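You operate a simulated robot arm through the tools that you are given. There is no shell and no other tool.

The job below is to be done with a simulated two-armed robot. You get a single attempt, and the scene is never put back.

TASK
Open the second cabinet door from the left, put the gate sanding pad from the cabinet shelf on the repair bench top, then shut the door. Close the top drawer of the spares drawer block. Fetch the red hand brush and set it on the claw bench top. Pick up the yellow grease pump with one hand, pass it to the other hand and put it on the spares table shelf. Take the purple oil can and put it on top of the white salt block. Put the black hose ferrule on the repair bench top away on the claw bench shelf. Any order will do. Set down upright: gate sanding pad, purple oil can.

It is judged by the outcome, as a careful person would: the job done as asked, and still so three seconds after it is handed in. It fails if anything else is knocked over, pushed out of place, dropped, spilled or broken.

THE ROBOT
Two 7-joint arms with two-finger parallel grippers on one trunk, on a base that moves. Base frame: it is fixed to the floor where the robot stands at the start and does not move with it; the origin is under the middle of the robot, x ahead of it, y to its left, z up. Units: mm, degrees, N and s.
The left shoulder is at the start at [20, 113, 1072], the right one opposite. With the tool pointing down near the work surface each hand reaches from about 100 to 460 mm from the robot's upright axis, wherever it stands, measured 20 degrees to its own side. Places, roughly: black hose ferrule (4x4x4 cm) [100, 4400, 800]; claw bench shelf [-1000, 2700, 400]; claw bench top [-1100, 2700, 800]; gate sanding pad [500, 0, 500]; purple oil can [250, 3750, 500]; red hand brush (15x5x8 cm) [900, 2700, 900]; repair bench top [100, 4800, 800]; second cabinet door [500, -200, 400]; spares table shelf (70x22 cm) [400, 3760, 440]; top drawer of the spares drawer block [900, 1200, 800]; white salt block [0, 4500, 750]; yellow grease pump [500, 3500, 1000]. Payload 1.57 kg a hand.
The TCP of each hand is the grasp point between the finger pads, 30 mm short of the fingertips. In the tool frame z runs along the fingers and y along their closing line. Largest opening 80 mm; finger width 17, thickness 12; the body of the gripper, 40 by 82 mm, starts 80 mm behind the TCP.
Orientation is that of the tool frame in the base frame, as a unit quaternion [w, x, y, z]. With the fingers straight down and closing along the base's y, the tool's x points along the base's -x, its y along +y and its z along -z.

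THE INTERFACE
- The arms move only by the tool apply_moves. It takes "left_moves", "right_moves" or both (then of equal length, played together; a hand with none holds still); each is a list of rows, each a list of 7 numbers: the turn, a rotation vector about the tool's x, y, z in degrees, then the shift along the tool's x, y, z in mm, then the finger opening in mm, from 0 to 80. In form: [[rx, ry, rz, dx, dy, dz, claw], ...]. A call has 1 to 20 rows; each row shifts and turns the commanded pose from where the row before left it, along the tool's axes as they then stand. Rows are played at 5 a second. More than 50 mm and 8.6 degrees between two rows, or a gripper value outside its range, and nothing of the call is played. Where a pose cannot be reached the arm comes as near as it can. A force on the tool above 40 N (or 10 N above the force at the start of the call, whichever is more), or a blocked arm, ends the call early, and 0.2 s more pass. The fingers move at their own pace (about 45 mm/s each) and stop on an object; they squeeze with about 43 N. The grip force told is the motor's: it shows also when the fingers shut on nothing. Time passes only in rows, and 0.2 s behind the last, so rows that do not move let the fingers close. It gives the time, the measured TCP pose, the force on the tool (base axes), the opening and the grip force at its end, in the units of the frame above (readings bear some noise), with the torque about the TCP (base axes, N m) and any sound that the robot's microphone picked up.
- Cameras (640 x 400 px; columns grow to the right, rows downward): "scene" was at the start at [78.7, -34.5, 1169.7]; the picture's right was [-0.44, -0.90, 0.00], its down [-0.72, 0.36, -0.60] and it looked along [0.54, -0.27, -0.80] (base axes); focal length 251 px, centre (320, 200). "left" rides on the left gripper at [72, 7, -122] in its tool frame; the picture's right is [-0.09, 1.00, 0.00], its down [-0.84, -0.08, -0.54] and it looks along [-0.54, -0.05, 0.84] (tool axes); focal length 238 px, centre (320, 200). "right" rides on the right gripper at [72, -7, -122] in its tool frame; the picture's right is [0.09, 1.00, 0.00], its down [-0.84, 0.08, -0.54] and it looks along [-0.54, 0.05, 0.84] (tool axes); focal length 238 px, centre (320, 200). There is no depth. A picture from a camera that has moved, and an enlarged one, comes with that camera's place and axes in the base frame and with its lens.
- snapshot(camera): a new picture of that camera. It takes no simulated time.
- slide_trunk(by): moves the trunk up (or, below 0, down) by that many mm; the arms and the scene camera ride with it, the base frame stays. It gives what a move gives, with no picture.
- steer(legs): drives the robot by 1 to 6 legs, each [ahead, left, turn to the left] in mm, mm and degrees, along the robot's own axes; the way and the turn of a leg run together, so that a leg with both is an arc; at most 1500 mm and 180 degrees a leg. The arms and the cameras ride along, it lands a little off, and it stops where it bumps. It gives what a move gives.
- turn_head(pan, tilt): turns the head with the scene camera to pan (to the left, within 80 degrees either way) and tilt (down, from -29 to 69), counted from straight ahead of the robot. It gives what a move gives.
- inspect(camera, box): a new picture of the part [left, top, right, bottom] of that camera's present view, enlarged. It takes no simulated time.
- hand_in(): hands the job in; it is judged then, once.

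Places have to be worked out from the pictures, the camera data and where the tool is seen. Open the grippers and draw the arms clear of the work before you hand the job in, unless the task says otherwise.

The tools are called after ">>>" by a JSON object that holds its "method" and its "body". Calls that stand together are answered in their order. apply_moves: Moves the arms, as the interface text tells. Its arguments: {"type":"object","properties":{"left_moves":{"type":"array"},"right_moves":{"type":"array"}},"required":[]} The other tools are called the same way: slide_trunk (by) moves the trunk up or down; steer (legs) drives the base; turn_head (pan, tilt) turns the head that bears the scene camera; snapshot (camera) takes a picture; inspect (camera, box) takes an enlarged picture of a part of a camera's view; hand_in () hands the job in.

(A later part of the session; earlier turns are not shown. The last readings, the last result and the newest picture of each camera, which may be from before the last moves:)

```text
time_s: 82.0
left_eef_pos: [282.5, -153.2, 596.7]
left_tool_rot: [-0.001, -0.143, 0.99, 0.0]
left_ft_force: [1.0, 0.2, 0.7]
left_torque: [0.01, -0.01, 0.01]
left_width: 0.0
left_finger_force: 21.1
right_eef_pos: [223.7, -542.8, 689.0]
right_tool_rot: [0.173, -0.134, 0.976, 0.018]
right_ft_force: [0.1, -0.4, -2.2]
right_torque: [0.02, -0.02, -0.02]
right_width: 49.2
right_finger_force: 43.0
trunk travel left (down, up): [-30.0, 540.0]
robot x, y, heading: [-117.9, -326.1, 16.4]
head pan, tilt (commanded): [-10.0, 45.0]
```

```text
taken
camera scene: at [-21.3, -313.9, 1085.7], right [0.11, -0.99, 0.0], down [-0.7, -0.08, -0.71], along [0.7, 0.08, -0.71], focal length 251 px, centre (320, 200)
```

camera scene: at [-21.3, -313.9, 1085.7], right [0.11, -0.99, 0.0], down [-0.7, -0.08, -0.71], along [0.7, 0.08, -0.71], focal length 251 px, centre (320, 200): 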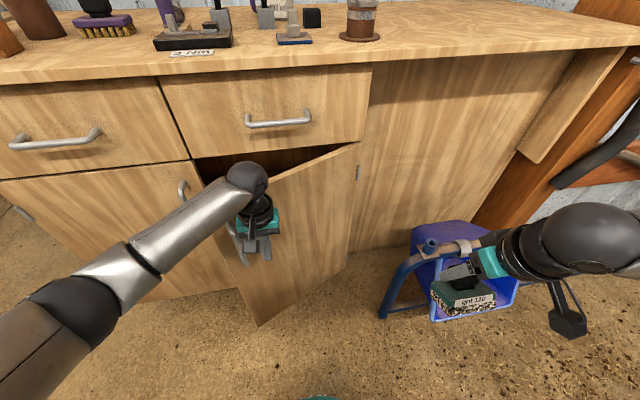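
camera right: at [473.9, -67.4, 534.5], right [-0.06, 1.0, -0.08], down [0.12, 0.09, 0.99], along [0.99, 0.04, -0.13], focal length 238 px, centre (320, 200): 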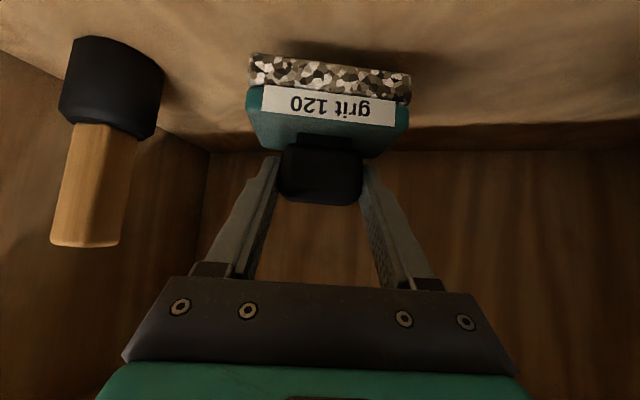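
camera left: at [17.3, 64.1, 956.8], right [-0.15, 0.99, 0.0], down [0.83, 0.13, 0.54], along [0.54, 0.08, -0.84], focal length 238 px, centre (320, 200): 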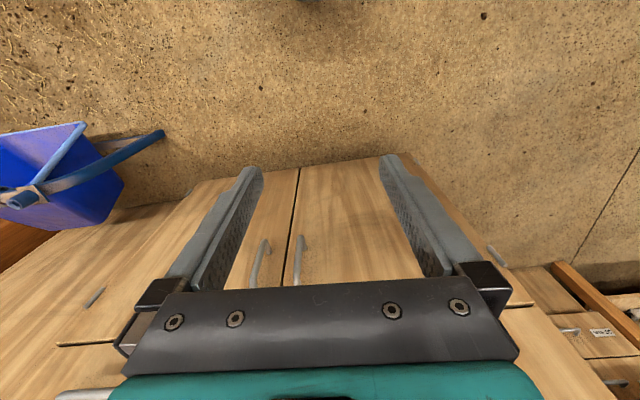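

Door is at about 28°. I pitch the left hand forward 35° so its fingertips lead and the wrist stays clear of the drawer front, then look.

>>> {"method": "apply_moves", "body": {"left_moves": [[0, -7, 0, 0, 0, 0, 0], [0, -7, 0, 0, 0, 0, 0], [0, -7, 0, 0, 0, 0, 0], [0, -7, 0, 0, 0, 0, 0], [0, -7, 0, 0, 0, 0, 0], [0, 0, 0, 0, 0, 0, 0]]}}

>>> {"method": "snapshot", "body": {"camera": "left"}}

```text
time_s: 83.4
left_eef_pos: [284.1, -152.7, 596.2]
left_tool_rot: [0.296, -0.137, 0.944, 0.042]
left_ft_force: [0.1, 1.0, -0.5]
left_torque: [0.02, 0.01, -0.02]
left_width: 0.3
left_finger_force: 21.0
right_eef_pos: [224.4, -541.8, 688.7]
right_tool_rot: [0.174, -0.133, 0.976, 0.018]
right_ft_force: [0.0, -0.4, -1.5]
right_torque: [-0.01, -0.01, 0.01]
right_width: 49.2
right_finger_force: 42.6
trunk travel left (down, up): [-30.0, 540.0]
robot x, y, heading: [-116.6, -329.0, 16.7]
head pan, tilt (commanded): [-10.0, 45.0]
```

```text
taken
camera left: at [159.3, -184.0, 656.0], right [-0.21, 0.98, 0.05], down [0.38, 0.03, 0.92], along [0.9, 0.21, -0.38], focal length 238 px, centre (320, 200)
```

left: 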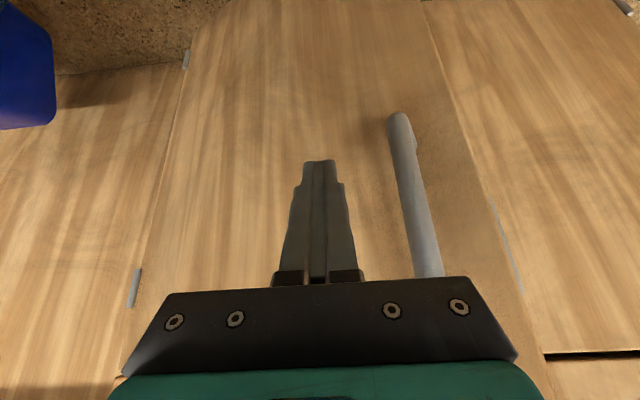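

The closed fingers face the door just beside its handle. I push on with the base, then finish with the arm.

>>> {"method": "steer", "body": {"legs": [[80, 30, 0], [55, 10, 0]]}}

>>> {"method": "snapshot", "body": {"camera": "scene"}}

```text
time_s: 85.0
left_eef_pos: [399.5, -77.3, 596.3]
left_tool_rot: [0.296, -0.136, 0.944, 0.043]
left_ft_force: [-0.4, 0.0, 0.4]
left_torque: [0.02, -0.01, 0.05]
left_width: 0.1
left_finger_force: 21.7
right_eef_pos: [339.9, -466.9, 688.8]
right_tool_rot: [0.173, -0.133, 0.976, 0.018]
right_ft_force: [0.1, 0.2, -1.3]
right_torque: [-0.02, -0.03, -0.01]
right_width: 49.4
right_finger_force: 43.2
trunk travel left (down, up): [-30.0, 540.0]
robot x, y, heading: [0.4, -249.3, 16.5]
head pan, tilt (commanded): [-10.0, 45.0]
```

```text
taken
camera scene: at [94.7, -238.1, 1085.7], right [0.11, -0.99, 0.0], down [-0.7, -0.08, -0.71], along [0.7, 0.08, -0.71], focal length 251 px, centre (320, 200)
```

scene: 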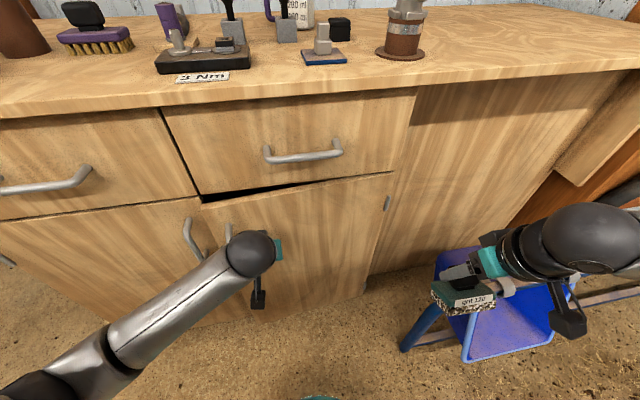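

Only about 7° left. I push the last 45–50 mm with the left arm in small steps, watching force.

>>> {"method": "apply_moves", "body": {"left_moves": [[0, 0, 0, -8.2, 0, 5.7, 0], [0, 0, 0, -8.2, 0, 5.7, 0], [0, 0, 0, -8.2, 0, 5.7, 0], [0, 0, 0, -8.2, 0, 5.7, 0], [0, 0, 0, -8.2, 0, 5.7, 0], [0, 0, 0, -8.2, 0, 5.7, 0]]}}

>>> {"method": "inspect", "body": {"camera": "scene", "box": [120, 140, 420, 320]}}

```text
time_s: 86.3
left_eef_pos: [440.8, -65.5, 594.4]
left_tool_rot: [0.287, -0.136, 0.947, 0.042]
left_ft_force: [-10.6, -3.7, 6.1]
left_torque: [0.0, 0.05, 0.02]
left_width: 0.0
left_finger_force: 21.8
right_eef_pos: [338.6, -467.6, 688.6]
right_tool_rot: [0.174, -0.132, 0.976, 0.017]
right_ft_force: [0.1, -0.2, -0.8]
right_torque: [0.02, -0.03, -0.02]
right_width: 49.3
right_finger_force: 42.9
trunk travel left (down, up): [-30.0, 540.0]
robot x, y, heading: [6.6, -249.2, 16.2]
head pan, tilt (commanded): [-10.0, 45.0]
stopped in row 6 (left hand): the force on the tool passed its limit at 54 N (the readings are from after the stop); the commanded pose is now the measured one
```

```text
2.13 times, centred on (270, 230) of scene
camera zoom: at [93.0, -238.4, 1085.8], right [0.11, -0.99, 0.0], down [-0.7, -0.08, -0.71], along [0.7, 0.08, -0.71], focal length 535 px, centre (427, 136)
```

zoom: 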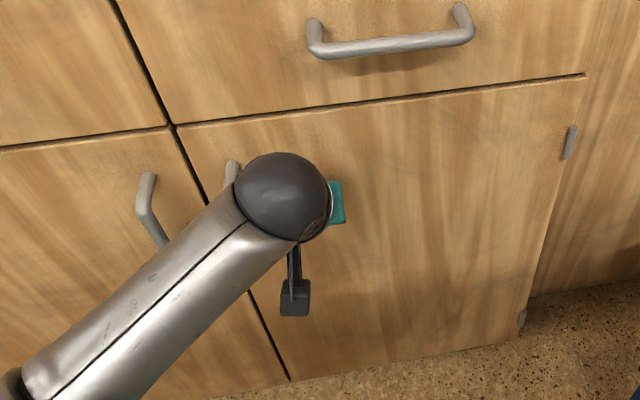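

The door is flush shut. I draw the left hand back and reverse the base away from the cabinet.

>>> {"method": "apply_moves", "body": {"left_moves": [[0, 0, 0, 24, 0, -17, 0], [0, 0, 0, 24, 0, -17, 0], [0, 0, 0, 24, 0, -17, 0]]}}

>>> {"method": "steer", "body": {"legs": [[-380, 0, 0]]}}

>>> {"method": "snapshot", "body": {"camera": "scene"}}

```text
time_s: 87.1
left_eef_pos: [358.7, -88.8, 597.9]
left_tool_rot: [0.289, -0.136, 0.947, 0.042]
left_ft_force: [0.0, -1.1, 0.1]
left_torque: [0.03, -0.03, -0.01]
left_width: 0.2
left_finger_force: 21.3
right_eef_pos: [338.4, -466.4, 689.6]
right_tool_rot: [0.174, -0.132, 0.976, 0.018]
right_ft_force: [0.2, 0.5, -1.0]
right_torque: [0.02, -0.01, 0.0]
right_width: 49.5
right_finger_force: 42.7
trunk travel left (down, up): [-30.0, 540.0]
robot x, y, heading: [1.3, -249.3, 16.1]
head pan, tilt (commanded): [-10.0, 45.0]
```

```text
time_s: 89.5
left_eef_pos: [-6.7, -198.5, 596.7]
left_tool_rot: [0.288, -0.135, 0.947, 0.041]
left_ft_force: [0.0, -0.7, -0.2]
left_torque: [-0.03, 0.04, 0.0]
left_width: 0.0
left_finger_force: 21.9
right_eef_pos: [-26.6, -575.3, 688.8]
right_tool_rot: [0.174, -0.131, 0.976, 0.018]
right_ft_force: [0.3, -0.4, -1.9]
right_torque: [-0.02, -0.01, 0.02]
right_width: 49.5
right_finger_force: 42.5
trunk travel left (down, up): [-30.0, 540.0]
robot x, y, heading: [-363.7, -356.3, 16.1]
head pan, tilt (commanded): [-10.0, 45.0]
```

```text
taken
camera scene: at [-272.0, -345.6, 1085.7], right [0.11, -0.99, 0.0], down [-0.7, -0.08, -0.71], along [0.7, 0.08, -0.71], focal length 251 px, centre (320, 200)
```

scene: 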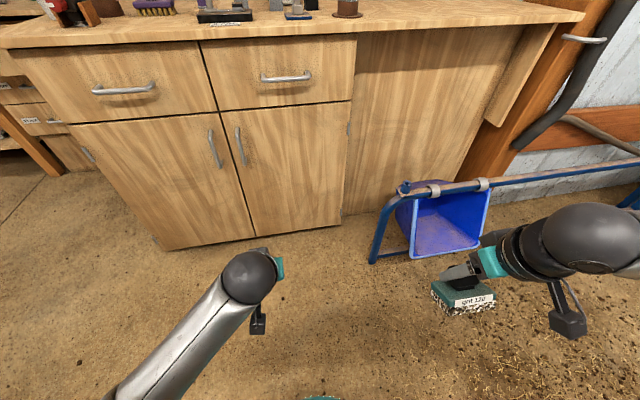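

Door shut and everything in place. I raise the trunk to working height and tuck the left hand, tool down, before travelling.

>>> {"method": "slide_trunk", "body": {"by": 95}}

>>> {"method": "apply_moves", "body": {"left_moves": [[0, 6.7, 0, 14, 28, -20, 0], [0, 6.7, 0, 14, 28, -20, 0], [0, 6.7, 0, 16, 28, -18, 0], [0, 6.7, 0, 18, 28, -16, 0], [0, 6.7, 0, 20, 28, -14, 0], [0, 0, 0, 10, 10, -10, 0]]}}

>>> {"method": "turn_head", "body": {"pan": 60, "tilt": 20}}

>>> {"method": "snapshot", "body": {"camera": "scene"}}

```text
time_s: 90.8
left_eef_pos: [-6.1, -197.7, 691.2]
left_tool_rot: [0.288, -0.135, 0.947, 0.041]
left_ft_force: [0.1, -0.3, 0.2]
left_torque: [0.02, -0.02, 0.01]
left_width: 0.0
left_finger_force: 21.3
right_eef_pos: [-28.6, -575.2, 783.7]
right_tool_rot: [0.174, -0.13, 0.976, 0.017]
right_ft_force: [-0.1, 0.8, -1.6]
right_torque: [0.02, -0.02, -0.02]
right_width: 49.6
right_finger_force: 43.1
trunk travel left (down, up): [-125.0, 445.0]
robot x, y, heading: [-363.1, -353.7, 16.6]
head pan, tilt (commanded): [-10.0, 45.0]
```

```text
time_s: 92.2
left_eef_pos: [-162.3, -85.6, 755.7]
left_tool_rot: [0.002, -0.141, 0.99, 0.002]
left_ft_force: [-0.9, -0.4, -0.1]
left_torque: [-0.03, 0.03, 0.0]
left_width: 0.0
left_finger_force: 20.8
right_eef_pos: [-26.7, -573.8, 783.7]
right_tool_rot: [0.174, -0.131, 0.976, 0.018]
right_ft_force: [0.6, -0.5, -0.9]
right_torque: [-0.01, -0.01, 0.02]
right_width: 49.4
right_finger_force: 43.2
trunk travel left (down, up): [-125.0, 445.0]
robot x, y, heading: [-367.1, -357.3, 16.5]
head pan, tilt (commanded): [-10.0, 45.0]
```

```text
time_s: 93.6
left_eef_pos: [-160.2, -86.7, 756.5]
left_tool_rot: [0.002, -0.143, 0.99, 0.001]
left_ft_force: [-0.1, -0.4, 0.1]
left_torque: [0.0, -0.01, 0.02]
left_width: 0.1
left_finger_force: 20.6
right_eef_pos: [-26.9, -574.8, 783.6]
right_tool_rot: [0.174, -0.13, 0.976, 0.018]
right_ft_force: [1.1, 0.5, -0.7]
right_torque: [0.01, 0.01, -0.02]
right_width: 49.3
right_finger_force: 42.8
trunk travel left (down, up): [-125.0, 445.0]
robot x, y, heading: [-362.6, -355.9, 16.2]
head pan, tilt (commanded): [60.0, 20.0]
```

```text
taken
camera scene: at [-330.7, -264.0, 1219.3], right [0.97, -0.24, 0.0], down [-0.08, -0.33, -0.94], along [0.22, 0.91, -0.34], focal length 251 px, centre (320, 200)
```

scene: 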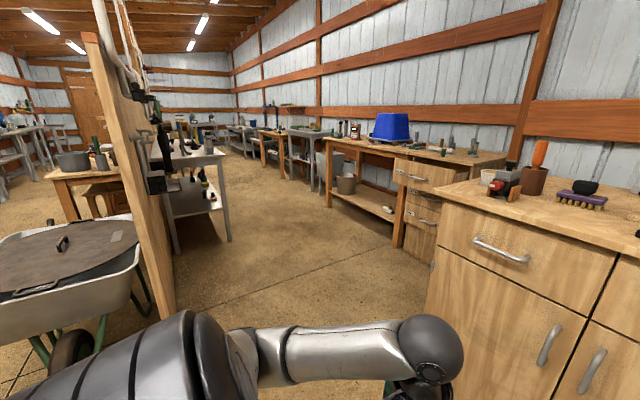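

The aisle between the benches is clear. I drive out along the aisle to stand across from the drawer block.

>>> {"method": "steer", "body": {"legs": [[300, 0, 0.5], [0, 1130, 0]]}}

>>> {"method": "turn_head", "body": {"pan": 0, "tilt": 25}}

>>> {"method": "snapshot", "body": {"camera": "scene"}}

```text
time_s: 101.1
left_eef_pos: [-198.1, 1093.6, 756.4]
left_tool_rot: [0.003, -0.143, 0.99, 0.0]
left_ft_force: [0.5, -0.2, 0.4]
left_torque: [0.02, -0.01, -0.01]
left_width: 0.1
left_finger_force: 20.9
right_eef_pos: [-62.5, 604.6, 784.1]
right_tool_rot: [0.174, -0.133, 0.976, 0.018]
right_ft_force: [-0.4, -0.3, -1.5]
right_torque: [-0.01, -0.04, -0.01]
right_width: 49.6
right_finger_force: 43.3
trunk travel left (down, up): [-125.0, 445.0]
robot x, y, heading: [-398.8, 822.3, 16.4]
head pan, tilt (commanded): [60.0, 20.0]
```

```text
time_s: 102.4
left_eef_pos: [-198.0, 1092.5, 755.2]
left_tool_rot: [0.003, -0.143, 0.99, 0.0]
left_ft_force: [-0.7, 0.4, -0.2]
left_torque: [0.0, 0.0, 0.0]
left_width: 0.0
left_finger_force: 21.0
right_eef_pos: [-62.2, 605.9, 784.8]
right_tool_rot: [0.174, -0.132, 0.976, 0.018]
right_ft_force: [0.5, -0.9, -2.0]
right_torque: [0.01, 0.01, 0.01]
right_width: 49.4
right_finger_force: 42.6
trunk travel left (down, up): [-125.0, 445.0]
robot x, y, heading: [-402.4, 826.4, 16.6]
head pan, tilt (commanded): [0.0, 25.0]
```

```text
taken
camera scene: at [-300.5, 850.4, 1211.2], right [0.28, -0.96, 0.0], down [-0.41, -0.12, -0.91], along [0.87, 0.26, -0.42], focal length 251 px, centre (320, 200)
```

scene: 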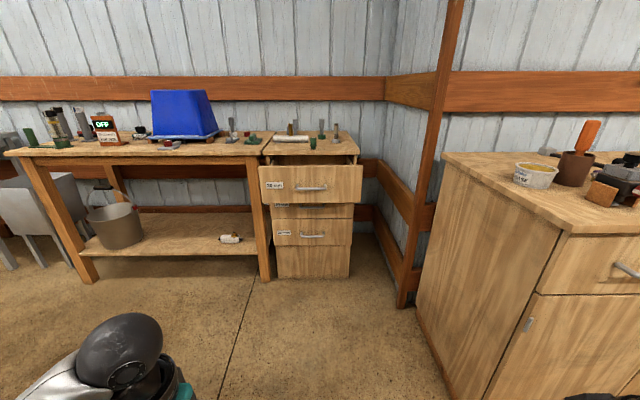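

The top drawer of the block is visibly pulled out, its front near [707, 1199], z 700–890. I shape the left hand into a forward-pitched closed fist to push it, then approach.

>>> {"method": "apply_moves", "body": {"left_moves": [[0, 0, 0, -32, -25, -26, 0], [0, 0, 0, -32, -25, -26, 0], [0, 0, 0, -32, -25, -26, 0], [0, 0, 0, -32, -25, -26, 0], [0, -7.5, 0, 0, 0, 0, 0], [0, -7.5, 0, 0, 0, 0, 0], [0, -7.5, 0, 0, 0, 0, 0], [0, -7.5, 0, 0, 0, 0, 0], [0, -7.5, 0, 0, 0, 0, 0], [0, -7.5, 0, 0, 0, 0, 0], [0, 0, 0, 0, 0, 0, 0]]}}

>>> {"method": "steer", "body": {"legs": [[500, -60, 0]]}}

>>> {"method": "turn_head", "body": {"pan": 10, "tilt": 40}}

>>> {"method": "snapshot", "body": {"camera": "scene"}}

>>> {"method": "snapshot", "body": {"camera": "left"}}

```text
time_s: 104.8
left_eef_pos: [-46.1, 1033.1, 859.6]
left_tool_rot: [0.381, -0.131, 0.914, 0.055]
left_ft_force: [0.1, -0.3, -0.7]
left_torque: [-0.04, 0.0, -0.01]
left_width: 0.0
left_finger_force: 21.8
right_eef_pos: [-62.6, 604.3, 783.6]
right_tool_rot: [0.174, -0.133, 0.976, 0.018]
right_ft_force: [-0.6, -0.8, -1.4]
right_torque: [0.03, -0.02, -0.05]
right_width: 49.3
right_finger_force: 43.2
trunk travel left (down, up): [-125.0, 445.0]
robot x, y, heading: [-401.5, 822.5, 16.7]
head pan, tilt (commanded): [0.0, 25.0]
```

```text
time_s: 107.7
left_eef_pos: [444.9, 1106.8, 861.2]
left_tool_rot: [0.381, -0.127, 0.914, 0.053]
left_ft_force: [-0.6, -0.2, 0.3]
left_torque: [-0.02, -0.05, -0.01]
left_width: 0.2
left_finger_force: 21.4
right_eef_pos: [424.3, 677.6, 783.3]
right_tool_rot: [0.174, -0.127, 0.976, 0.017]
right_ft_force: [0.3, -0.3, -1.2]
right_torque: [-0.01, 0.0, 0.0]
right_width: 49.3
right_finger_force: 42.7
trunk travel left (down, up): [-125.0, 445.0]
robot x, y, heading: [88.2, 901.7, 16.0]
head pan, tilt (commanded): [0.0, 25.0]
```

```text
time_s: 108.5
left_eef_pos: [445.2, 1107.7, 861.6]
left_tool_rot: [0.381, -0.126, 0.914, 0.053]
left_ft_force: [0.4, 0.2, 0.7]
left_torque: [0.03, 0.0, 0.0]
left_width: 0.1
left_finger_force: 21.1
right_eef_pos: [424.6, 678.8, 784.9]
right_tool_rot: [0.174, -0.128, 0.976, 0.016]
right_ft_force: [-0.5, -1.0, -0.8]
right_torque: [0.02, -0.02, 0.02]
right_width: 49.6
right_finger_force: 42.7
trunk travel left (down, up): [-125.0, 445.0]
robot x, y, heading: [88.4, 899.6, 15.8]
head pan, tilt (commanded): [10.0, 40.0]
```

```text
taken
camera scene: at [177.3, 938.6, 1188.0], right [0.44, -0.9, 0.0], down [-0.58, -0.28, -0.77], along [0.69, 0.33, -0.64], focal length 251 px, centre (320, 200)
```

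scene: 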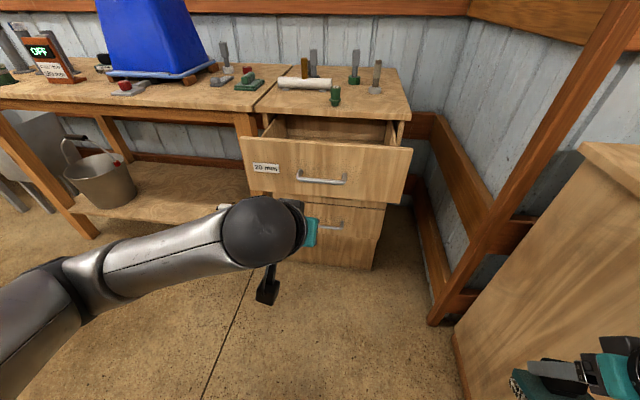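

```text
taken
camera left: at [311.7, 1074.7, 895.8], right [-0.21, 0.98, 0.07], down [0.22, -0.02, 0.98], along [0.95, 0.22, -0.21], focal length 238 px, centre (320, 200)
```

left: 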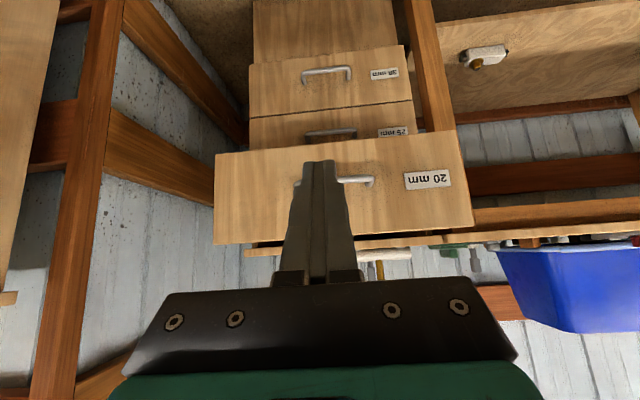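

The fist lines up with the "20 mm" drawer front just above its handle, about 300 mm ahead. I drive up to it and begin pushing.

>>> {"method": "steer", "body": {"legs": [[290, 8, 0.7]]}}

>>> {"method": "snapshot", "body": {"camera": "left"}}

>>> {"method": "snapshot", "body": {"camera": "scene"}}

```text
time_s: 110.4
left_eef_pos: [710.5, 1194.6, 860.8]
left_tool_rot: [0.382, -0.129, 0.914, 0.054]
left_ft_force: [0.0, 0.3, -0.2]
left_torque: [-0.02, -0.02, -0.01]
left_width: 0.0
left_finger_force: 21.3
right_eef_pos: [692.7, 766.0, 783.5]
right_tool_rot: [0.174, -0.131, 0.976, 0.018]
right_ft_force: [-0.5, 0.0, -0.7]
right_torque: [0.02, 0.02, 0.01]
right_width: 49.3
right_finger_force: 42.9
trunk travel left (down, up): [-125.0, 445.0]
robot x, y, heading: [358.6, 984.1, 16.4]
head pan, tilt (commanded): [10.0, 40.0]
```

```text
taken
camera left: at [577.6, 1161.5, 895.8], right [-0.22, 0.97, 0.07], down [0.22, -0.02, 0.98], along [0.95, 0.22, -0.21], focal length 238 px, centre (320, 200)
```

left: 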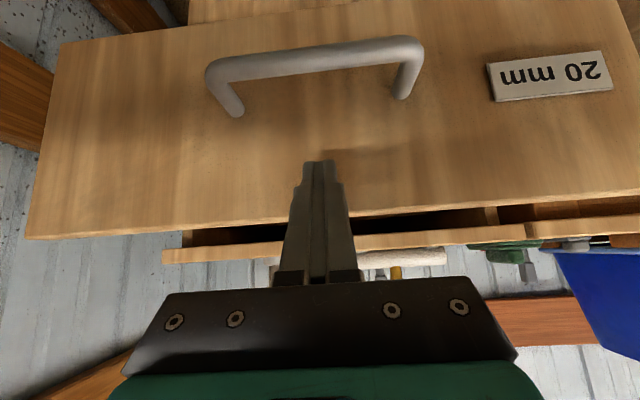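

```text
taken
camera scene: at [444.1, 1024.5, 1187.9], right [0.44, -0.9, 0.0], down [-0.58, -0.28, -0.77], along [0.69, 0.34, -0.64], focal length 251 px, centre (320, 200)
```

scene: 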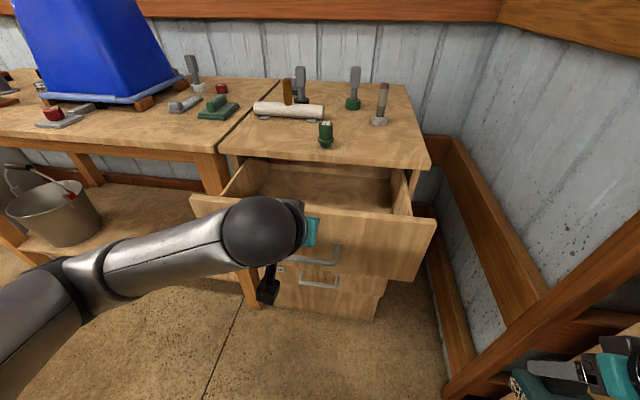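

The fingertips are at the drawer face above the handle. I push 70 mm with the base and check.

>>> {"method": "steer", "body": {"legs": [[70, 0, 0]]}}

>>> {"method": "snapshot", "body": {"camera": "scene"}}

```text
time_s: 111.4
left_eef_pos: [779.4, 1213.5, 859.9]
left_tool_rot: [0.38, -0.129, 0.914, 0.054]
left_ft_force: [0.6, 0.4, -0.7]
left_torque: [0.02, 0.03, 0.02]
left_width: 0.3
left_finger_force: 21.4
right_eef_pos: [761.4, 785.4, 783.2]
right_tool_rot: [0.174, -0.131, 0.976, 0.017]
right_ft_force: [-0.5, 0.8, -1.5]
right_torque: [0.01, -0.03, 0.01]
right_width: 49.1
right_finger_force: 43.3
trunk travel left (down, up): [-125.0, 445.0]
robot x, y, heading: [422.0, 1003.6, 16.3]
head pan, tilt (commanded): [10.0, 40.0]
```

```text
taken
camera scene: at [512.3, 1044.2, 1187.9], right [0.44, -0.9, 0.0], down [-0.58, -0.28, -0.77], along [0.69, 0.34, -0.64], focal length 251 px, centre (320, 200)
```

scene: 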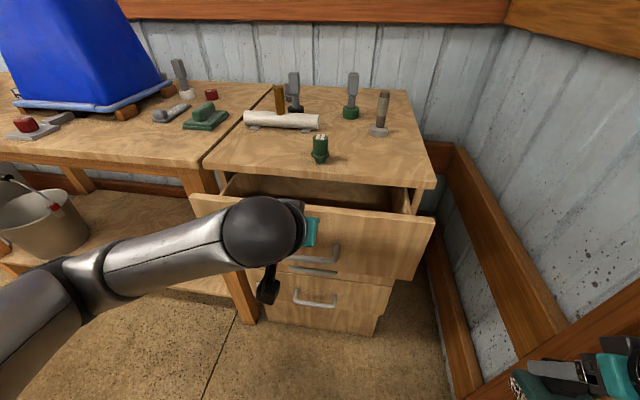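

The drawer is sliding in; I push 40 mm more with the base, then finish with the arm in small steps.

>>> {"method": "steer", "body": {"legs": [[35, 0, 0]]}}

>>> {"method": "apply_moves", "body": {"left_moves": [[0, 0, 0, -5.6, 0, 5.6, 0], [0, 0, 0, -5.6, 0, 5.6, 0], [0, 0, 0, -5.6, 0, 5.6, 0], [0, 0, 0, -5.6, 0, 5.6, 0], [0, 0, 0, -5.6, 0, 5.6, 0], [0, 0, 0, -5.6, 0, 5.6, 0]]}}

>>> {"method": "snapshot", "body": {"camera": "scene"}}

```text
time_s: 112.3
left_eef_pos: [813.0, 1224.3, 860.0]
left_tool_rot: [0.381, -0.13, 0.914, 0.055]
left_ft_force: [0.3, -0.9, -0.6]
left_torque: [-0.01, 0.03, -0.01]
left_width: 0.1
left_finger_force: 21.0
right_eef_pos: [795.0, 795.2, 782.4]
right_tool_rot: [0.174, -0.131, 0.976, 0.018]
right_ft_force: [-0.2, -0.3, -2.2]
right_torque: [0.01, -0.06, 0.02]
right_width: 49.4
right_finger_force: 43.4
trunk travel left (down, up): [-125.0, 445.0]
robot x, y, heading: [458.2, 1015.5, 16.0]
head pan, tilt (commanded): [10.0, 40.0]
```

```text
time_s: 113.7
left_eef_pos: [856.6, 1236.4, 860.4]
left_tool_rot: [0.381, -0.129, 0.914, 0.055]
left_ft_force: [-0.9, -0.3, 0.5]
left_torque: [-0.02, 0.05, 0.03]
left_width: 0.0
left_finger_force: 20.9
right_eef_pos: [794.7, 796.3, 784.4]
right_tool_rot: [0.173, -0.13, 0.976, 0.017]
right_ft_force: [1.0, 0.0, -2.4]
right_torque: [0.01, 0.02, -0.01]
right_width: 49.5
right_finger_force: 43.9
trunk travel left (down, up): [-125.0, 445.0]
robot x, y, heading: [458.4, 1014.2, 16.5]
head pan, tilt (commanded): [10.0, 40.0]
```

```text
taken
camera scene: at [545.5, 1053.9, 1187.9], right [0.44, -0.9, 0.0], down [-0.58, -0.28, -0.77], along [0.69, 0.34, -0.64], focal length 251 px, centre (320, 200)
```

scene: 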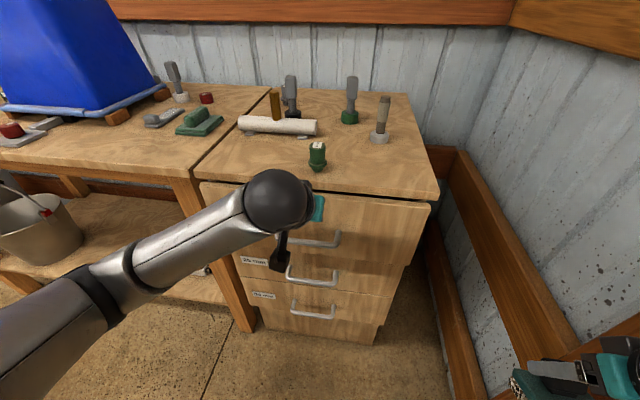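

Nearly shut. I keep pushing in small steps until it stops.

>>> {"method": "apply_moves", "body": {"left_moves": [[0, 0, 0, -4.2, 0, 4.2, 0], [0, 0, 0, -4.2, 0, 4.2, 0], [0, 0, 0, -4.2, 0, 4.2, 0], [0, 0, 0, -4.2, 0, 4.2, 0], [0, 0, 0, -4.2, 0, 4.2, 0], [0, 0, 0, -4.2, 0, 4.2, 0]]}}

>>> {"method": "inspect", "body": {"camera": "scene", "box": [180, 140, 460, 350]}}

```text
time_s: 115.0
left_eef_pos: [880.9, 1244.0, 863.3]
left_tool_rot: [0.378, -0.128, 0.915, 0.054]
left_ft_force: [-21.0, -2.9, 9.5]
left_torque: [0.17, 0.08, 0.15]
left_width: 0.0
left_finger_force: 21.4
right_eef_pos: [791.9, 795.7, 785.1]
right_tool_rot: [0.174, -0.131, 0.976, 0.018]
right_ft_force: [0.1, -0.5, -0.9]
right_torque: [-0.01, -0.03, 0.02]
right_width: 49.4
right_finger_force: 43.3
trunk travel left (down, up): [-125.0, 445.0]
robot x, y, heading: [452.5, 1014.9, 16.4]
head pan, tilt (commanded): [10.0, 40.0]
stopped in row 6 (left hand): the force on the tool passed its limit at 48 N (the readings are from after the stop); the commanded pose is now the measured one
```

```text
1.90 times, centred on (320, 245) of scene
camera zoom: at [541.7, 1053.3, 1188.3], right [0.44, -0.9, 0.0], down [-0.57, -0.28, -0.77], along [0.69, 0.34, -0.64], focal length 478 px, centre (320, 114)
```

zoom: 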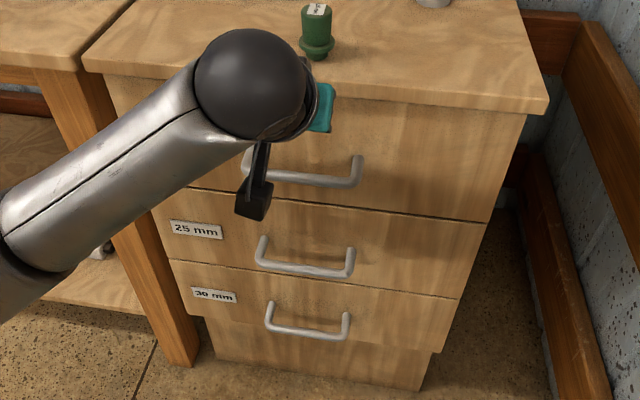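

The drawer hit its stop at 48 N and sits flush. I withdraw the hand straight back and reverse the base.

>>> {"method": "apply_moves", "body": {"left_moves": [[0, 0, 0, 18, 0, -18, 0], [0, 0, 0, 18, 0, -18, 0], [0, 0, 0, 18, 0, -18, 0]]}}

>>> {"method": "steer", "body": {"legs": [[-400, 0, 0.4]]}}

>>> {"method": "snapshot", "body": {"camera": "scene"}}

```text
time_s: 115.8
left_eef_pos: [811.9, 1223.2, 857.9]
left_tool_rot: [0.378, -0.129, 0.915, 0.054]
left_ft_force: [0.0, 0.6, 0.3]
left_torque: [0.06, 0.01, 0.01]
left_width: 0.1
left_finger_force: 21.1
right_eef_pos: [793.4, 796.0, 784.2]
right_tool_rot: [0.174, -0.131, 0.976, 0.017]
right_ft_force: [0.3, -1.1, -1.4]
right_torque: [0.01, -0.03, 0.03]
right_width: 49.3
right_finger_force: 42.6
trunk travel left (down, up): [-125.0, 445.0]
robot x, y, heading: [452.3, 1013.5, 16.4]
head pan, tilt (commanded): [10.0, 40.0]
```

```text
time_s: 118.4
left_eef_pos: [419.8, 1110.7, 858.9]
left_tool_rot: [0.377, -0.135, 0.915, 0.056]
left_ft_force: [-0.1, 0.0, -0.1]
left_torque: [-0.02, -0.01, 0.02]
left_width: 0.0
left_finger_force: 20.7
right_eef_pos: [406.4, 683.8, 783.5]
right_tool_rot: [0.173, -0.137, 0.975, 0.018]
right_ft_force: [-0.8, 0.0, -1.0]
right_torque: [-0.02, -0.02, 0.0]
right_width: 49.5
right_finger_force: 43.1
trunk travel left (down, up): [-125.0, 445.0]
robot x, y, heading: [65.0, 900.0, 17.0]
head pan, tilt (commanded): [10.0, 40.0]
```

```text
taken
camera scene: at [154.5, 938.6, 1187.9], right [0.45, -0.89, 0.0], down [-0.57, -0.29, -0.77], along [0.68, 0.35, -0.64], focal length 251 px, centre (320, 200)
```

scene: 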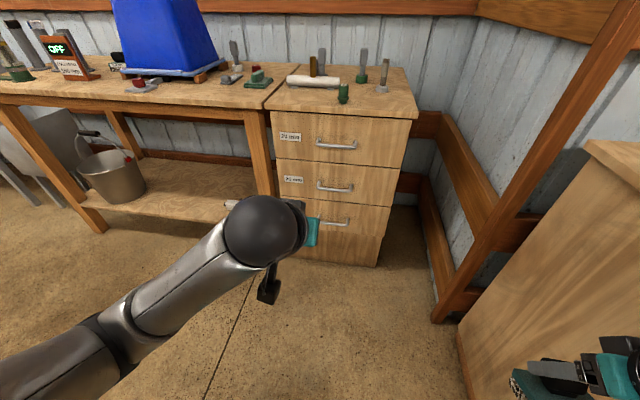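

The top drawer is closed flush. Next I travel along the aisle toward the red brush, around [900, 2700].

>>> {"method": "steer", "body": {"legs": [[60, 1400, 0]]}}

>>> {"method": "turn_head", "body": {"pan": 0, "tilt": 30}}

>>> {"method": "snapshot", "body": {"camera": "scene"}}

```text
time_s: 125.3
left_eef_pos: [53.0, 2471.6, 857.4]
left_tool_rot: [0.376, -0.143, 0.914, 0.06]
left_ft_force: [-0.3, -0.4, -0.3]
left_torque: [-0.01, 0.01, 0.01]
left_width: 0.1
left_finger_force: 21.3
right_eef_pos: [46.6, 2043.2, 783.6]
right_tool_rot: [0.174, -0.146, 0.974, 0.02]
right_ft_force: [-0.4, -0.4, -1.5]
right_torque: [0.03, -0.01, -0.04]
right_width: 49.2
right_finger_force: 43.2
trunk travel left (down, up): [-125.0, 445.0]
robot x, y, heading: [-297.0, 2251.4, 18.3]
head pan, tilt (commanded): [10.0, 40.0]
```

```text
time_s: 126.1
left_eef_pos: [53.2, 2471.0, 859.3]
left_tool_rot: [0.377, -0.142, 0.914, 0.059]
left_ft_force: [-0.8, -0.4, 0.2]
left_torque: [0.02, 0.03, 0.01]
left_width: 0.0
left_finger_force: 22.0
right_eef_pos: [46.8, 2042.8, 783.5]
right_tool_rot: [0.173, -0.146, 0.974, 0.02]
right_ft_force: [-0.6, 0.4, -1.3]
right_torque: [0.01, -0.02, 0.01]
right_width: 49.6
right_finger_force: 43.0
trunk travel left (down, up): [-125.0, 445.0]
robot x, y, heading: [-292.4, 2254.9, 17.9]
head pan, tilt (commanded): [0.0, 30.0]
```

```text
taken
camera scene: at [-198.9, 2281.7, 1203.2], right [0.31, -0.95, 0.0], down [-0.48, -0.15, -0.87], along [0.82, 0.27, -0.5], focal length 251 px, centre (320, 200)
```

scene: 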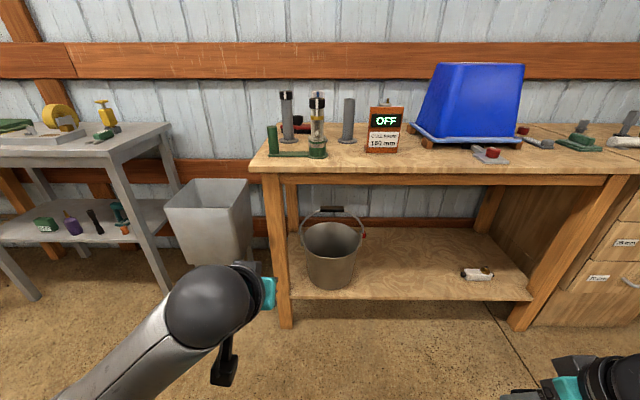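

I see the bench, and on the grey table to its left the yellow pump and, on its shelf, the purple can. I zoom in to find the red brush.

>>> {"method": "inspect", "body": {"camera": "scene", "box": [250, 80, 430, 180]}}

>>> {"method": "inspect", "body": {"camera": "scene", "box": [0, 80, 200, 260]}}

```text
3.56 times, centred on (340, 130) of scene
camera zoom: at [-198.9, 2281.7, 1203.2], right [0.31, -0.95, 0.0], down [-0.48, -0.15, -0.87], along [0.82, 0.27, -0.5], focal length 891 px, centre (249, 449)
```

zoom: 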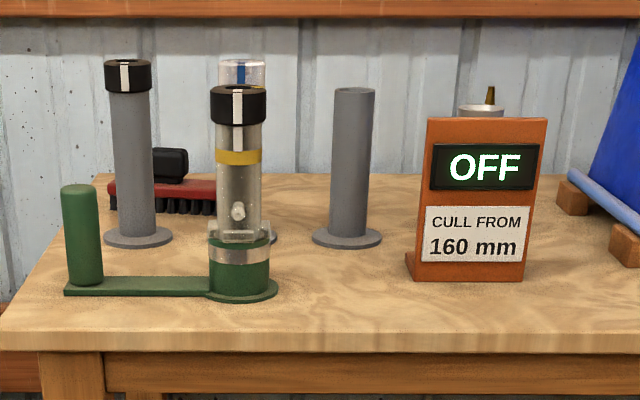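

```text
2.22 times, centred on (100, 170) of scene
camera zoom: at [-198.9, 2281.7, 1203.2], right [0.31, -0.95, 0.0], down [-0.48, -0.15, -0.87], along [0.82, 0.27, -0.5], focal length 557 px, centre (809, 267)
```

zoom: 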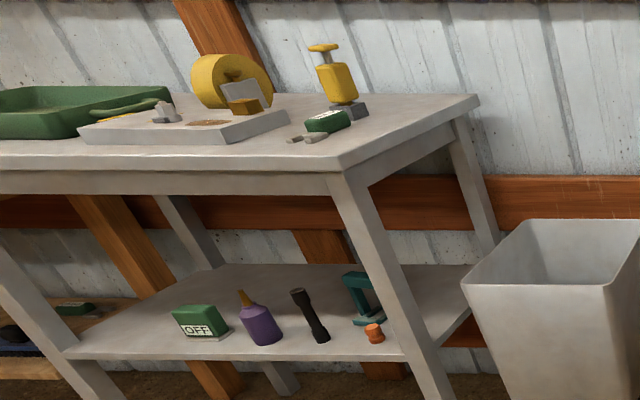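

The red brush lies at the back of the bench (about [887, 2750, 915]), behind a tall gauge tube, so I should reach it from the bench's left end. I drive to the mouth of the gap left of the bench and turn to look at it.

>>> {"method": "steer", "body": {"legs": [[0, 480, 0], [420, 0, 0], [0, 0, -50]]}}

>>> {"method": "turn_head", "body": {"pan": 10, "tilt": 25}}

>>> {"method": "snapshot", "body": {"camera": "scene"}}

```text
time_s: 133.3
left_eef_pos: [340.0, 2705.0, 859.5]
left_tool_rot: [0.366, 0.261, 0.887, -0.106]
left_ft_force: [0.9, 0.1, -0.2]
left_torque: [-0.01, -0.02, 0.0]
left_width: 0.4
left_finger_force: 21.9
right_eef_pos: [6.7, 2436.8, 783.5]
right_tool_rot: [0.165, 0.284, 0.943, -0.056]
right_ft_force: [-0.3, 0.4, -1.0]
right_torque: [-0.02, 0.0, -0.04]
right_width: 49.3
right_finger_force: 43.2
trunk travel left (down, up): [-125.0, 445.0]
robot x, y, heading: [-48.7, 2834.9, -32.6]
head pan, tilt (commanded): [0.0, 30.0]
```

```text
time_s: 134.1
left_eef_pos: [340.0, 2704.6, 857.3]
left_tool_rot: [0.365, 0.262, 0.887, -0.107]
left_ft_force: [-0.5, -0.3, -0.7]
left_torque: [-0.02, 0.02, 0.05]
left_width: 0.1
left_finger_force: 21.4
right_eef_pos: [7.2, 2436.9, 783.8]
right_tool_rot: [0.164, 0.284, 0.943, -0.055]
right_ft_force: [0.0, 0.2, -2.0]
right_torque: [-0.03, -0.06, 0.02]
right_width: 49.5
right_finger_force: 42.9
trunk travel left (down, up): [-125.0, 445.0]
robot x, y, heading: [-49.2, 2834.3, -32.6]
head pan, tilt (commanded): [10.0, 25.0]
```

```text
taken
camera scene: at [45.5, 2793.2, 1211.2], right [-0.38, -0.92, 0.0], down [-0.39, 0.16, -0.91], along [0.84, -0.35, -0.42], focal length 251 px, centre (320, 200)
```

scene: 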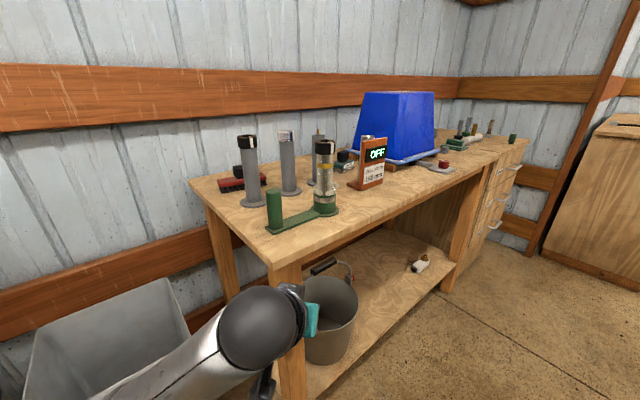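

Good view from this side. I zoom in on the bench's left end.

>>> {"method": "inspect", "body": {"camera": "scene", "box": [180, 110, 400, 260]}}

```text
2.67 times, centred on (290, 185) of scene
camera zoom: at [45.5, 2793.2, 1211.2], right [-0.38, -0.92, 0.0], down [-0.39, 0.16, -0.91], along [0.84, -0.35, -0.42], focal length 668 px, centre (400, 240)
```

zoom: 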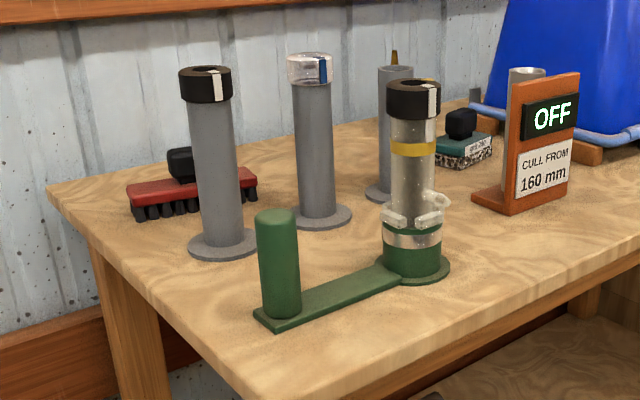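

The bench top is z≈903; the brush lies along base y with its knob near [873, 2737, 953], tube 1 stands at [724, 2718] (top z≈1090). I'll come at it from the left of the bench, so I raise the trunk, tuck the pad hand high and back, and drive to the gap.

>>> {"method": "slide_trunk", "body": {"by": 150}}

>>> {"method": "apply_moves", "body": {"right_moves": [[0, 0, 0, 13.7, 0, -40, 30], [0, 0, 0, 13.7, 0, -40, 30], [0, 0, 0, 13.7, 0, -40, 30], [0, 0, 0, 0, 0, 0, 30]]}}

>>> {"method": "steer", "body": {"legs": [[0, 350, 0], [205, 0, 0], [0, 0, 10.6]]}}

>>> {"method": "snapshot", "body": {"camera": "scene"}}

>>> {"method": "snapshot", "body": {"camera": "left"}}

```text
time_s: 135.8
left_eef_pos: [340.2, 2704.9, 1008.7]
left_tool_rot: [0.366, 0.262, 0.887, -0.106]
left_ft_force: [-0.6, -0.9, 0.8]
left_torque: [-0.02, 0.0, -0.01]
left_width: 0.0
left_finger_force: 20.7
right_eef_pos: [7.2, 2437.3, 932.2]
right_tool_rot: [0.164, 0.284, 0.943, -0.056]
right_ft_force: [0.2, -0.2, -1.9]
right_torque: [0.0, -0.02, 0.05]
right_width: 49.6
right_finger_force: 43.4
trunk travel left (down, up): [-275.0, 295.0]
robot x, y, heading: [-55.1, 2833.3, -32.8]
head pan, tilt (commanded): [10.0, 25.0]
```

```text
time_s: 136.8
left_eef_pos: [339.3, 2704.3, 1008.1]
left_tool_rot: [0.366, 0.261, 0.887, -0.107]
left_ft_force: [0.1, -0.3, 0.5]
left_torque: [0.02, 0.04, -0.02]
left_width: 0.1
left_finger_force: 21.2
right_eef_pos: [-40.2, 2405.7, 1020.6]
right_tool_rot: [0.164, 0.283, 0.943, -0.054]
right_ft_force: [-0.5, -0.6, -1.6]
right_torque: [-0.03, -0.06, -0.02]
right_width: 49.2
right_finger_force: 42.8
right hand out of reach, approached as far as the arm can: row 1, 2, 3
trunk travel left (down, up): [-275.0, 295.0]
robot x, y, heading: [-49.5, 2837.1, -32.4]
head pan, tilt (commanded): [10.0, 25.0]
```

```text
time_s: 141.0
left_eef_pos: [715.6, 2968.3, 1008.8]
left_tool_rot: [0.374, 0.174, 0.908, -0.071]
left_ft_force: [0.0, 0.1, 0.1]
left_torque: [0.02, 0.01, -0.02]
left_width: 0.0
left_finger_force: 22.0
right_eef_pos: [398.5, 2602.1, 1019.9]
right_tool_rot: [0.169, 0.191, 0.966, -0.038]
right_ft_force: [-0.8, 0.5, -1.1]
right_torque: [-0.02, -0.01, 0.01]
right_width: 49.2
right_finger_force: 43.3
trunk travel left (down, up): [-275.0, 295.0]
robot x, y, heading: [304.0, 3018.7, -21.3]
head pan, tilt (commanded): [10.0, 25.0]
```

```text
taken
camera scene: at [408.6, 2997.9, 1361.2], right [-0.2, -0.98, 0.0], down [-0.41, 0.08, -0.91], along [0.89, -0.18, -0.42], focal length 251 px, centre (320, 200)
```

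scene: 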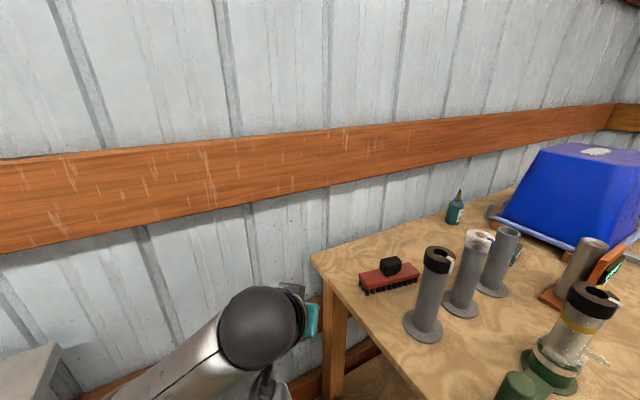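

```text
taken
camera left: at [591.1, 3024.3, 1044.9], right [0.43, 0.9, 0.07], down [0.17, -0.15, 0.97], along [0.89, -0.41, -0.22], focal length 238 px, centre (320, 200)
```

left: 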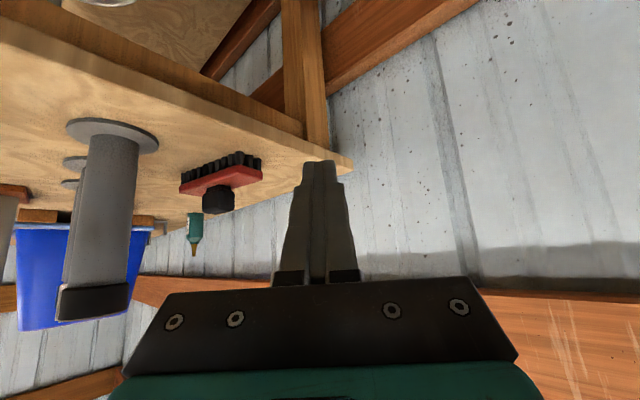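

Very clear view: the brush's knob is near [860, 2731, 956], its long axis along y. I move 30 closer, then set the left hand to 24° pitch with a 9° inward yaw, open it, and bring it over the knob at z≈1090.

>>> {"method": "steer", "body": {"legs": [[28, 0, 0]]}}

>>> {"method": "apply_moves", "body": {"left_moves": [[0, 7, 0, 0, 0, 0, 20], [0, 7, 0, 0, 0, 0, 40], [0, 6, 0, 0, 0, 0, 60], [-1.85, 0, -4.1, 0, 0, 0, 80], [-1.85, 0, -4.1, 0, 0, 0, 80], [0, 0, 0, -29, -33, -2, 80], [0, 0, 0, -29, -33, -2, 80], [0, 0, 0, -29, -33, -2, 80], [0, 0, 0, -29, -33, -2, 80], [0, 0, 0, -29, -33, -2, 80], [0, 0, 0, 0, 0, 0, 80]]}}

>>> {"method": "snapshot", "body": {"camera": "left"}}

>>> {"method": "snapshot", "body": {"camera": "scene"}}

```text
time_s: 141.8
left_eef_pos: [721.5, 2963.3, 1008.6]
left_tool_rot: [0.376, 0.171, 0.908, -0.07]
left_ft_force: [-0.2, -0.7, 0.4]
left_torque: [0.02, 0.01, 0.03]
left_width: 0.1
left_finger_force: 21.4
right_eef_pos: [407.8, 2595.9, 1018.9]
right_tool_rot: [0.169, 0.189, 0.966, -0.038]
right_ft_force: [0.1, 0.0, -1.0]
right_torque: [-0.01, -0.02, 0.0]
right_width: 49.3
right_finger_force: 42.9
trunk travel left (down, up): [-275.0, 295.0]
robot x, y, heading: [312.9, 3010.8, -21.3]
head pan, tilt (commanded): [10.0, 25.0]
stopped in leg 1: the robot was blocked; the commanded pose is now the measured one
```

```text
time_s: 144.2
left_eef_pos: [809.6, 2776.5, 1075.7]
left_tool_rot: [0.214, 0.105, 0.971, -0.023]
left_ft_force: [-0.6, -0.1, -0.3]
left_torque: [0.0, -0.02, 0.02]
left_width: 80.0
left_finger_force: 0.1
right_eef_pos: [407.0, 2594.9, 1020.4]
right_tool_rot: [0.17, 0.189, 0.966, -0.038]
right_ft_force: [-0.1, -0.1, -1.6]
right_torque: [-0.02, -0.03, -0.01]
right_width: 49.3
right_finger_force: 43.7
trunk travel left (down, up): [-275.0, 295.0]
robot x, y, heading: [312.1, 3013.8, -21.0]
head pan, tilt (commanded): [10.0, 25.0]
```

```text
taken
camera left: at [699.6, 2805.9, 1156.6], right [0.3, 0.95, 0.04], down [0.5, -0.19, 0.84], along [0.81, -0.23, -0.54], focal length 238 px, centre (320, 200)
```

left: 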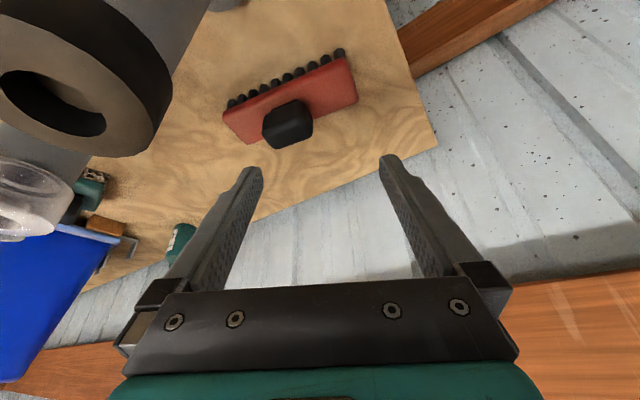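

```text
taken
camera scene: at [413.9, 2991.4, 1361.2], right [-0.19, -0.98, 0.0], down [-0.41, 0.08, -0.91], along [0.89, -0.18, -0.42], focal length 251 px, centre (320, 200)
```

scene: 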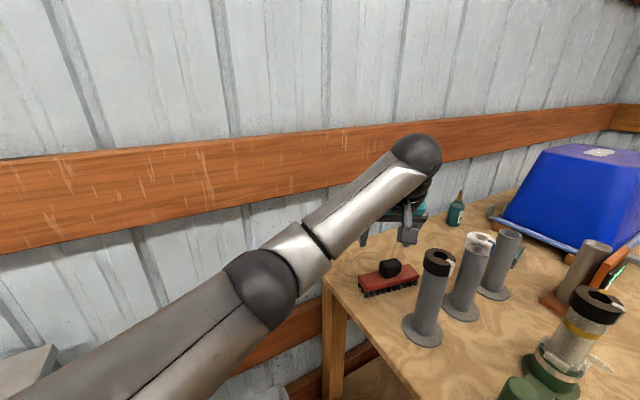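

The hand is well placed, but its camera would come very close to tube 1 when I lower it. I test whether I can roll the hand about its own axis so the camera points away from the tube.

>>> {"method": "apply_moves", "body": {"left_moves": [[0, 0, -8.5, 0, 0, 0, 80], [0, 0, -8.5, 0, 0, 0, 80], [0, 0, -8.5, 0, 0, 0, 80], [0, 0, -8.5, 0, 0, 0, 80], [0, 0, -8.5, 0, 0, 0, 80], [0, 0, -8.5, 0, 0, 0, 80], [0, 0, -8.5, 0, 0, 0, 80], [0, 0, -8.5, 0, 0, 0, 80], [0, 0, -8.5, 0, 0, 0, 80], [0, 0, -8.5, 0, 0, 0, 80], [0, 0, -5, 0, 0, 0, 80], [0, 0, 0, 0, 0, 0, 80]]}}

>>> {"method": "snapshot", "body": {"camera": "scene"}}

```text
time_s: 146.8
left_eef_pos: [809.3, 2776.1, 1079.4]
left_tool_rot: [0.135, -0.612, 0.761, -0.168]
left_ft_force: [-0.8, 0.4, -0.1]
left_torque: [0.02, 0.01, 0.01]
left_width: 80.1
left_finger_force: 0.2
right_eef_pos: [406.5, 2594.0, 1019.2]
right_tool_rot: [0.169, 0.189, 0.967, -0.038]
right_ft_force: [0.3, -0.3, -2.4]
right_torque: [-0.01, -0.01, -0.02]
right_width: 49.3
right_finger_force: 42.8
trunk travel left (down, up): [-275.0, 295.0]
robot x, y, heading: [310.8, 3015.8, -21.2]
head pan, tilt (commanded): [10.0, 25.0]
```

```text
taken
camera scene: at [413.8, 2991.2, 1361.2], right [-0.19, -0.98, 0.0], down [-0.41, 0.08, -0.91], along [0.89, -0.18, -0.42], focal length 251 px, centre (320, 200)
```

scene: 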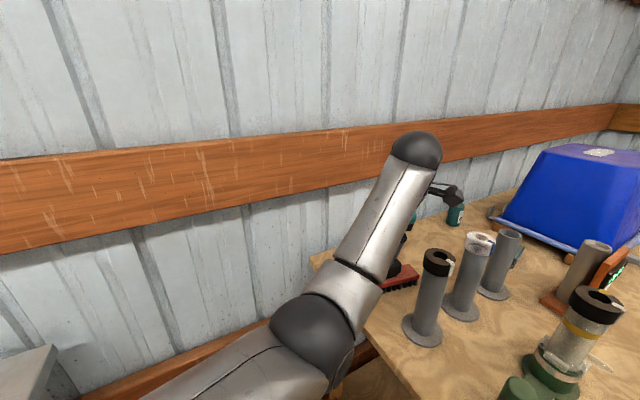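

It rolled 90° freely, which puts the camera on the tube side, so I continue to 180° so that the camera ends up above and beyond the hand.

>>> {"method": "apply_moves", "body": {"left_moves": [[0, 0, -8.5, 0, 0, -3, 80], [0, 0, -8.5, 0, 0, -3, 80], [0, 0, -8.5, 0, 0, -3, 80], [0, 0, -8.5, 0, 0, -3, 80], [0, 0, -8.5, 0, 0, -3, 80], [0, 0, -8.5, 0, 0, 0, 80], [0, 0, -8.5, 0, 0, 0, 80], [0, 0, -8.5, 0, 0, 0, 80], [0, 0, -8.5, 0, 0, 0, 80], [0, 0, -8.5, 0, 0, 0, 80], [0, 0, -5, 0, 0, 0, 80], [0, 0, 0, 0, 0, 0, 80]]}}

>>> {"method": "snapshot", "body": {"camera": "scene"}}

>>> {"method": "snapshot", "body": {"camera": "left"}}

```text
time_s: 149.4
left_eef_pos: [856.4, 2941.7, 1097.4]
left_tool_rot: [0.024, 0.971, -0.106, 0.215]
left_ft_force: [-0.2, 0.8, -1.0]
left_torque: [0.0, 0.03, -0.02]
left_width: 80.0
left_finger_force: 0.0
left hand out of reach, approached as far as the arm can: row 7, 8, 9, 10, 11
right_eef_pos: [406.3, 2596.8, 1020.3]
right_tool_rot: [0.17, 0.188, 0.966, -0.037]
right_ft_force: [0.6, 0.9, -2.2]
right_torque: [-0.02, -0.03, -0.03]
right_width: 49.4
right_finger_force: 42.8
trunk travel left (down, up): [-275.0, 295.0]
robot x, y, heading: [311.9, 3013.8, -21.3]
head pan, tilt (commanded): [10.0, 25.0]
```

```text
taken
camera scene: at [413.8, 2991.1, 1361.2], right [-0.19, -0.98, 0.0], down [-0.41, 0.08, -0.91], along [0.89, -0.18, -0.42], focal length 251 px, centre (320, 200)
```

scene: 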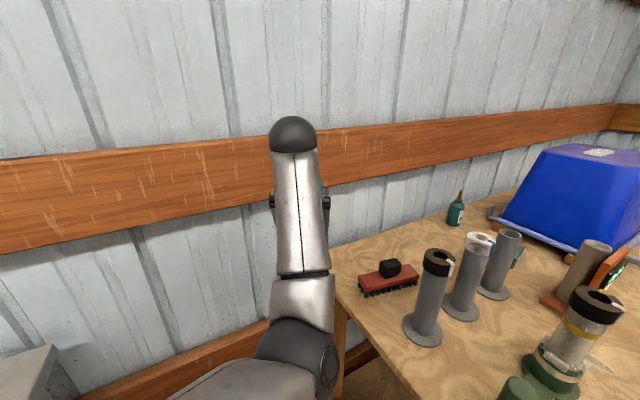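

```text
taken
camera left: at [868.6, 2931.1, 1238.5], right [-0.3, -0.95, -0.04], down [-0.95, 0.29, 0.14], along [-0.12, 0.08, -0.99], focal length 238 px, centre (320, 200)
```

left: 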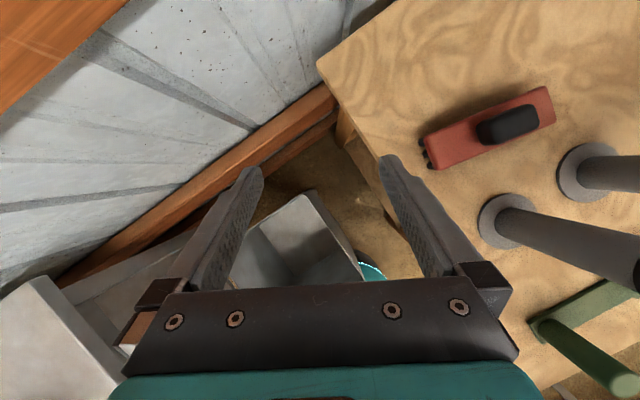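

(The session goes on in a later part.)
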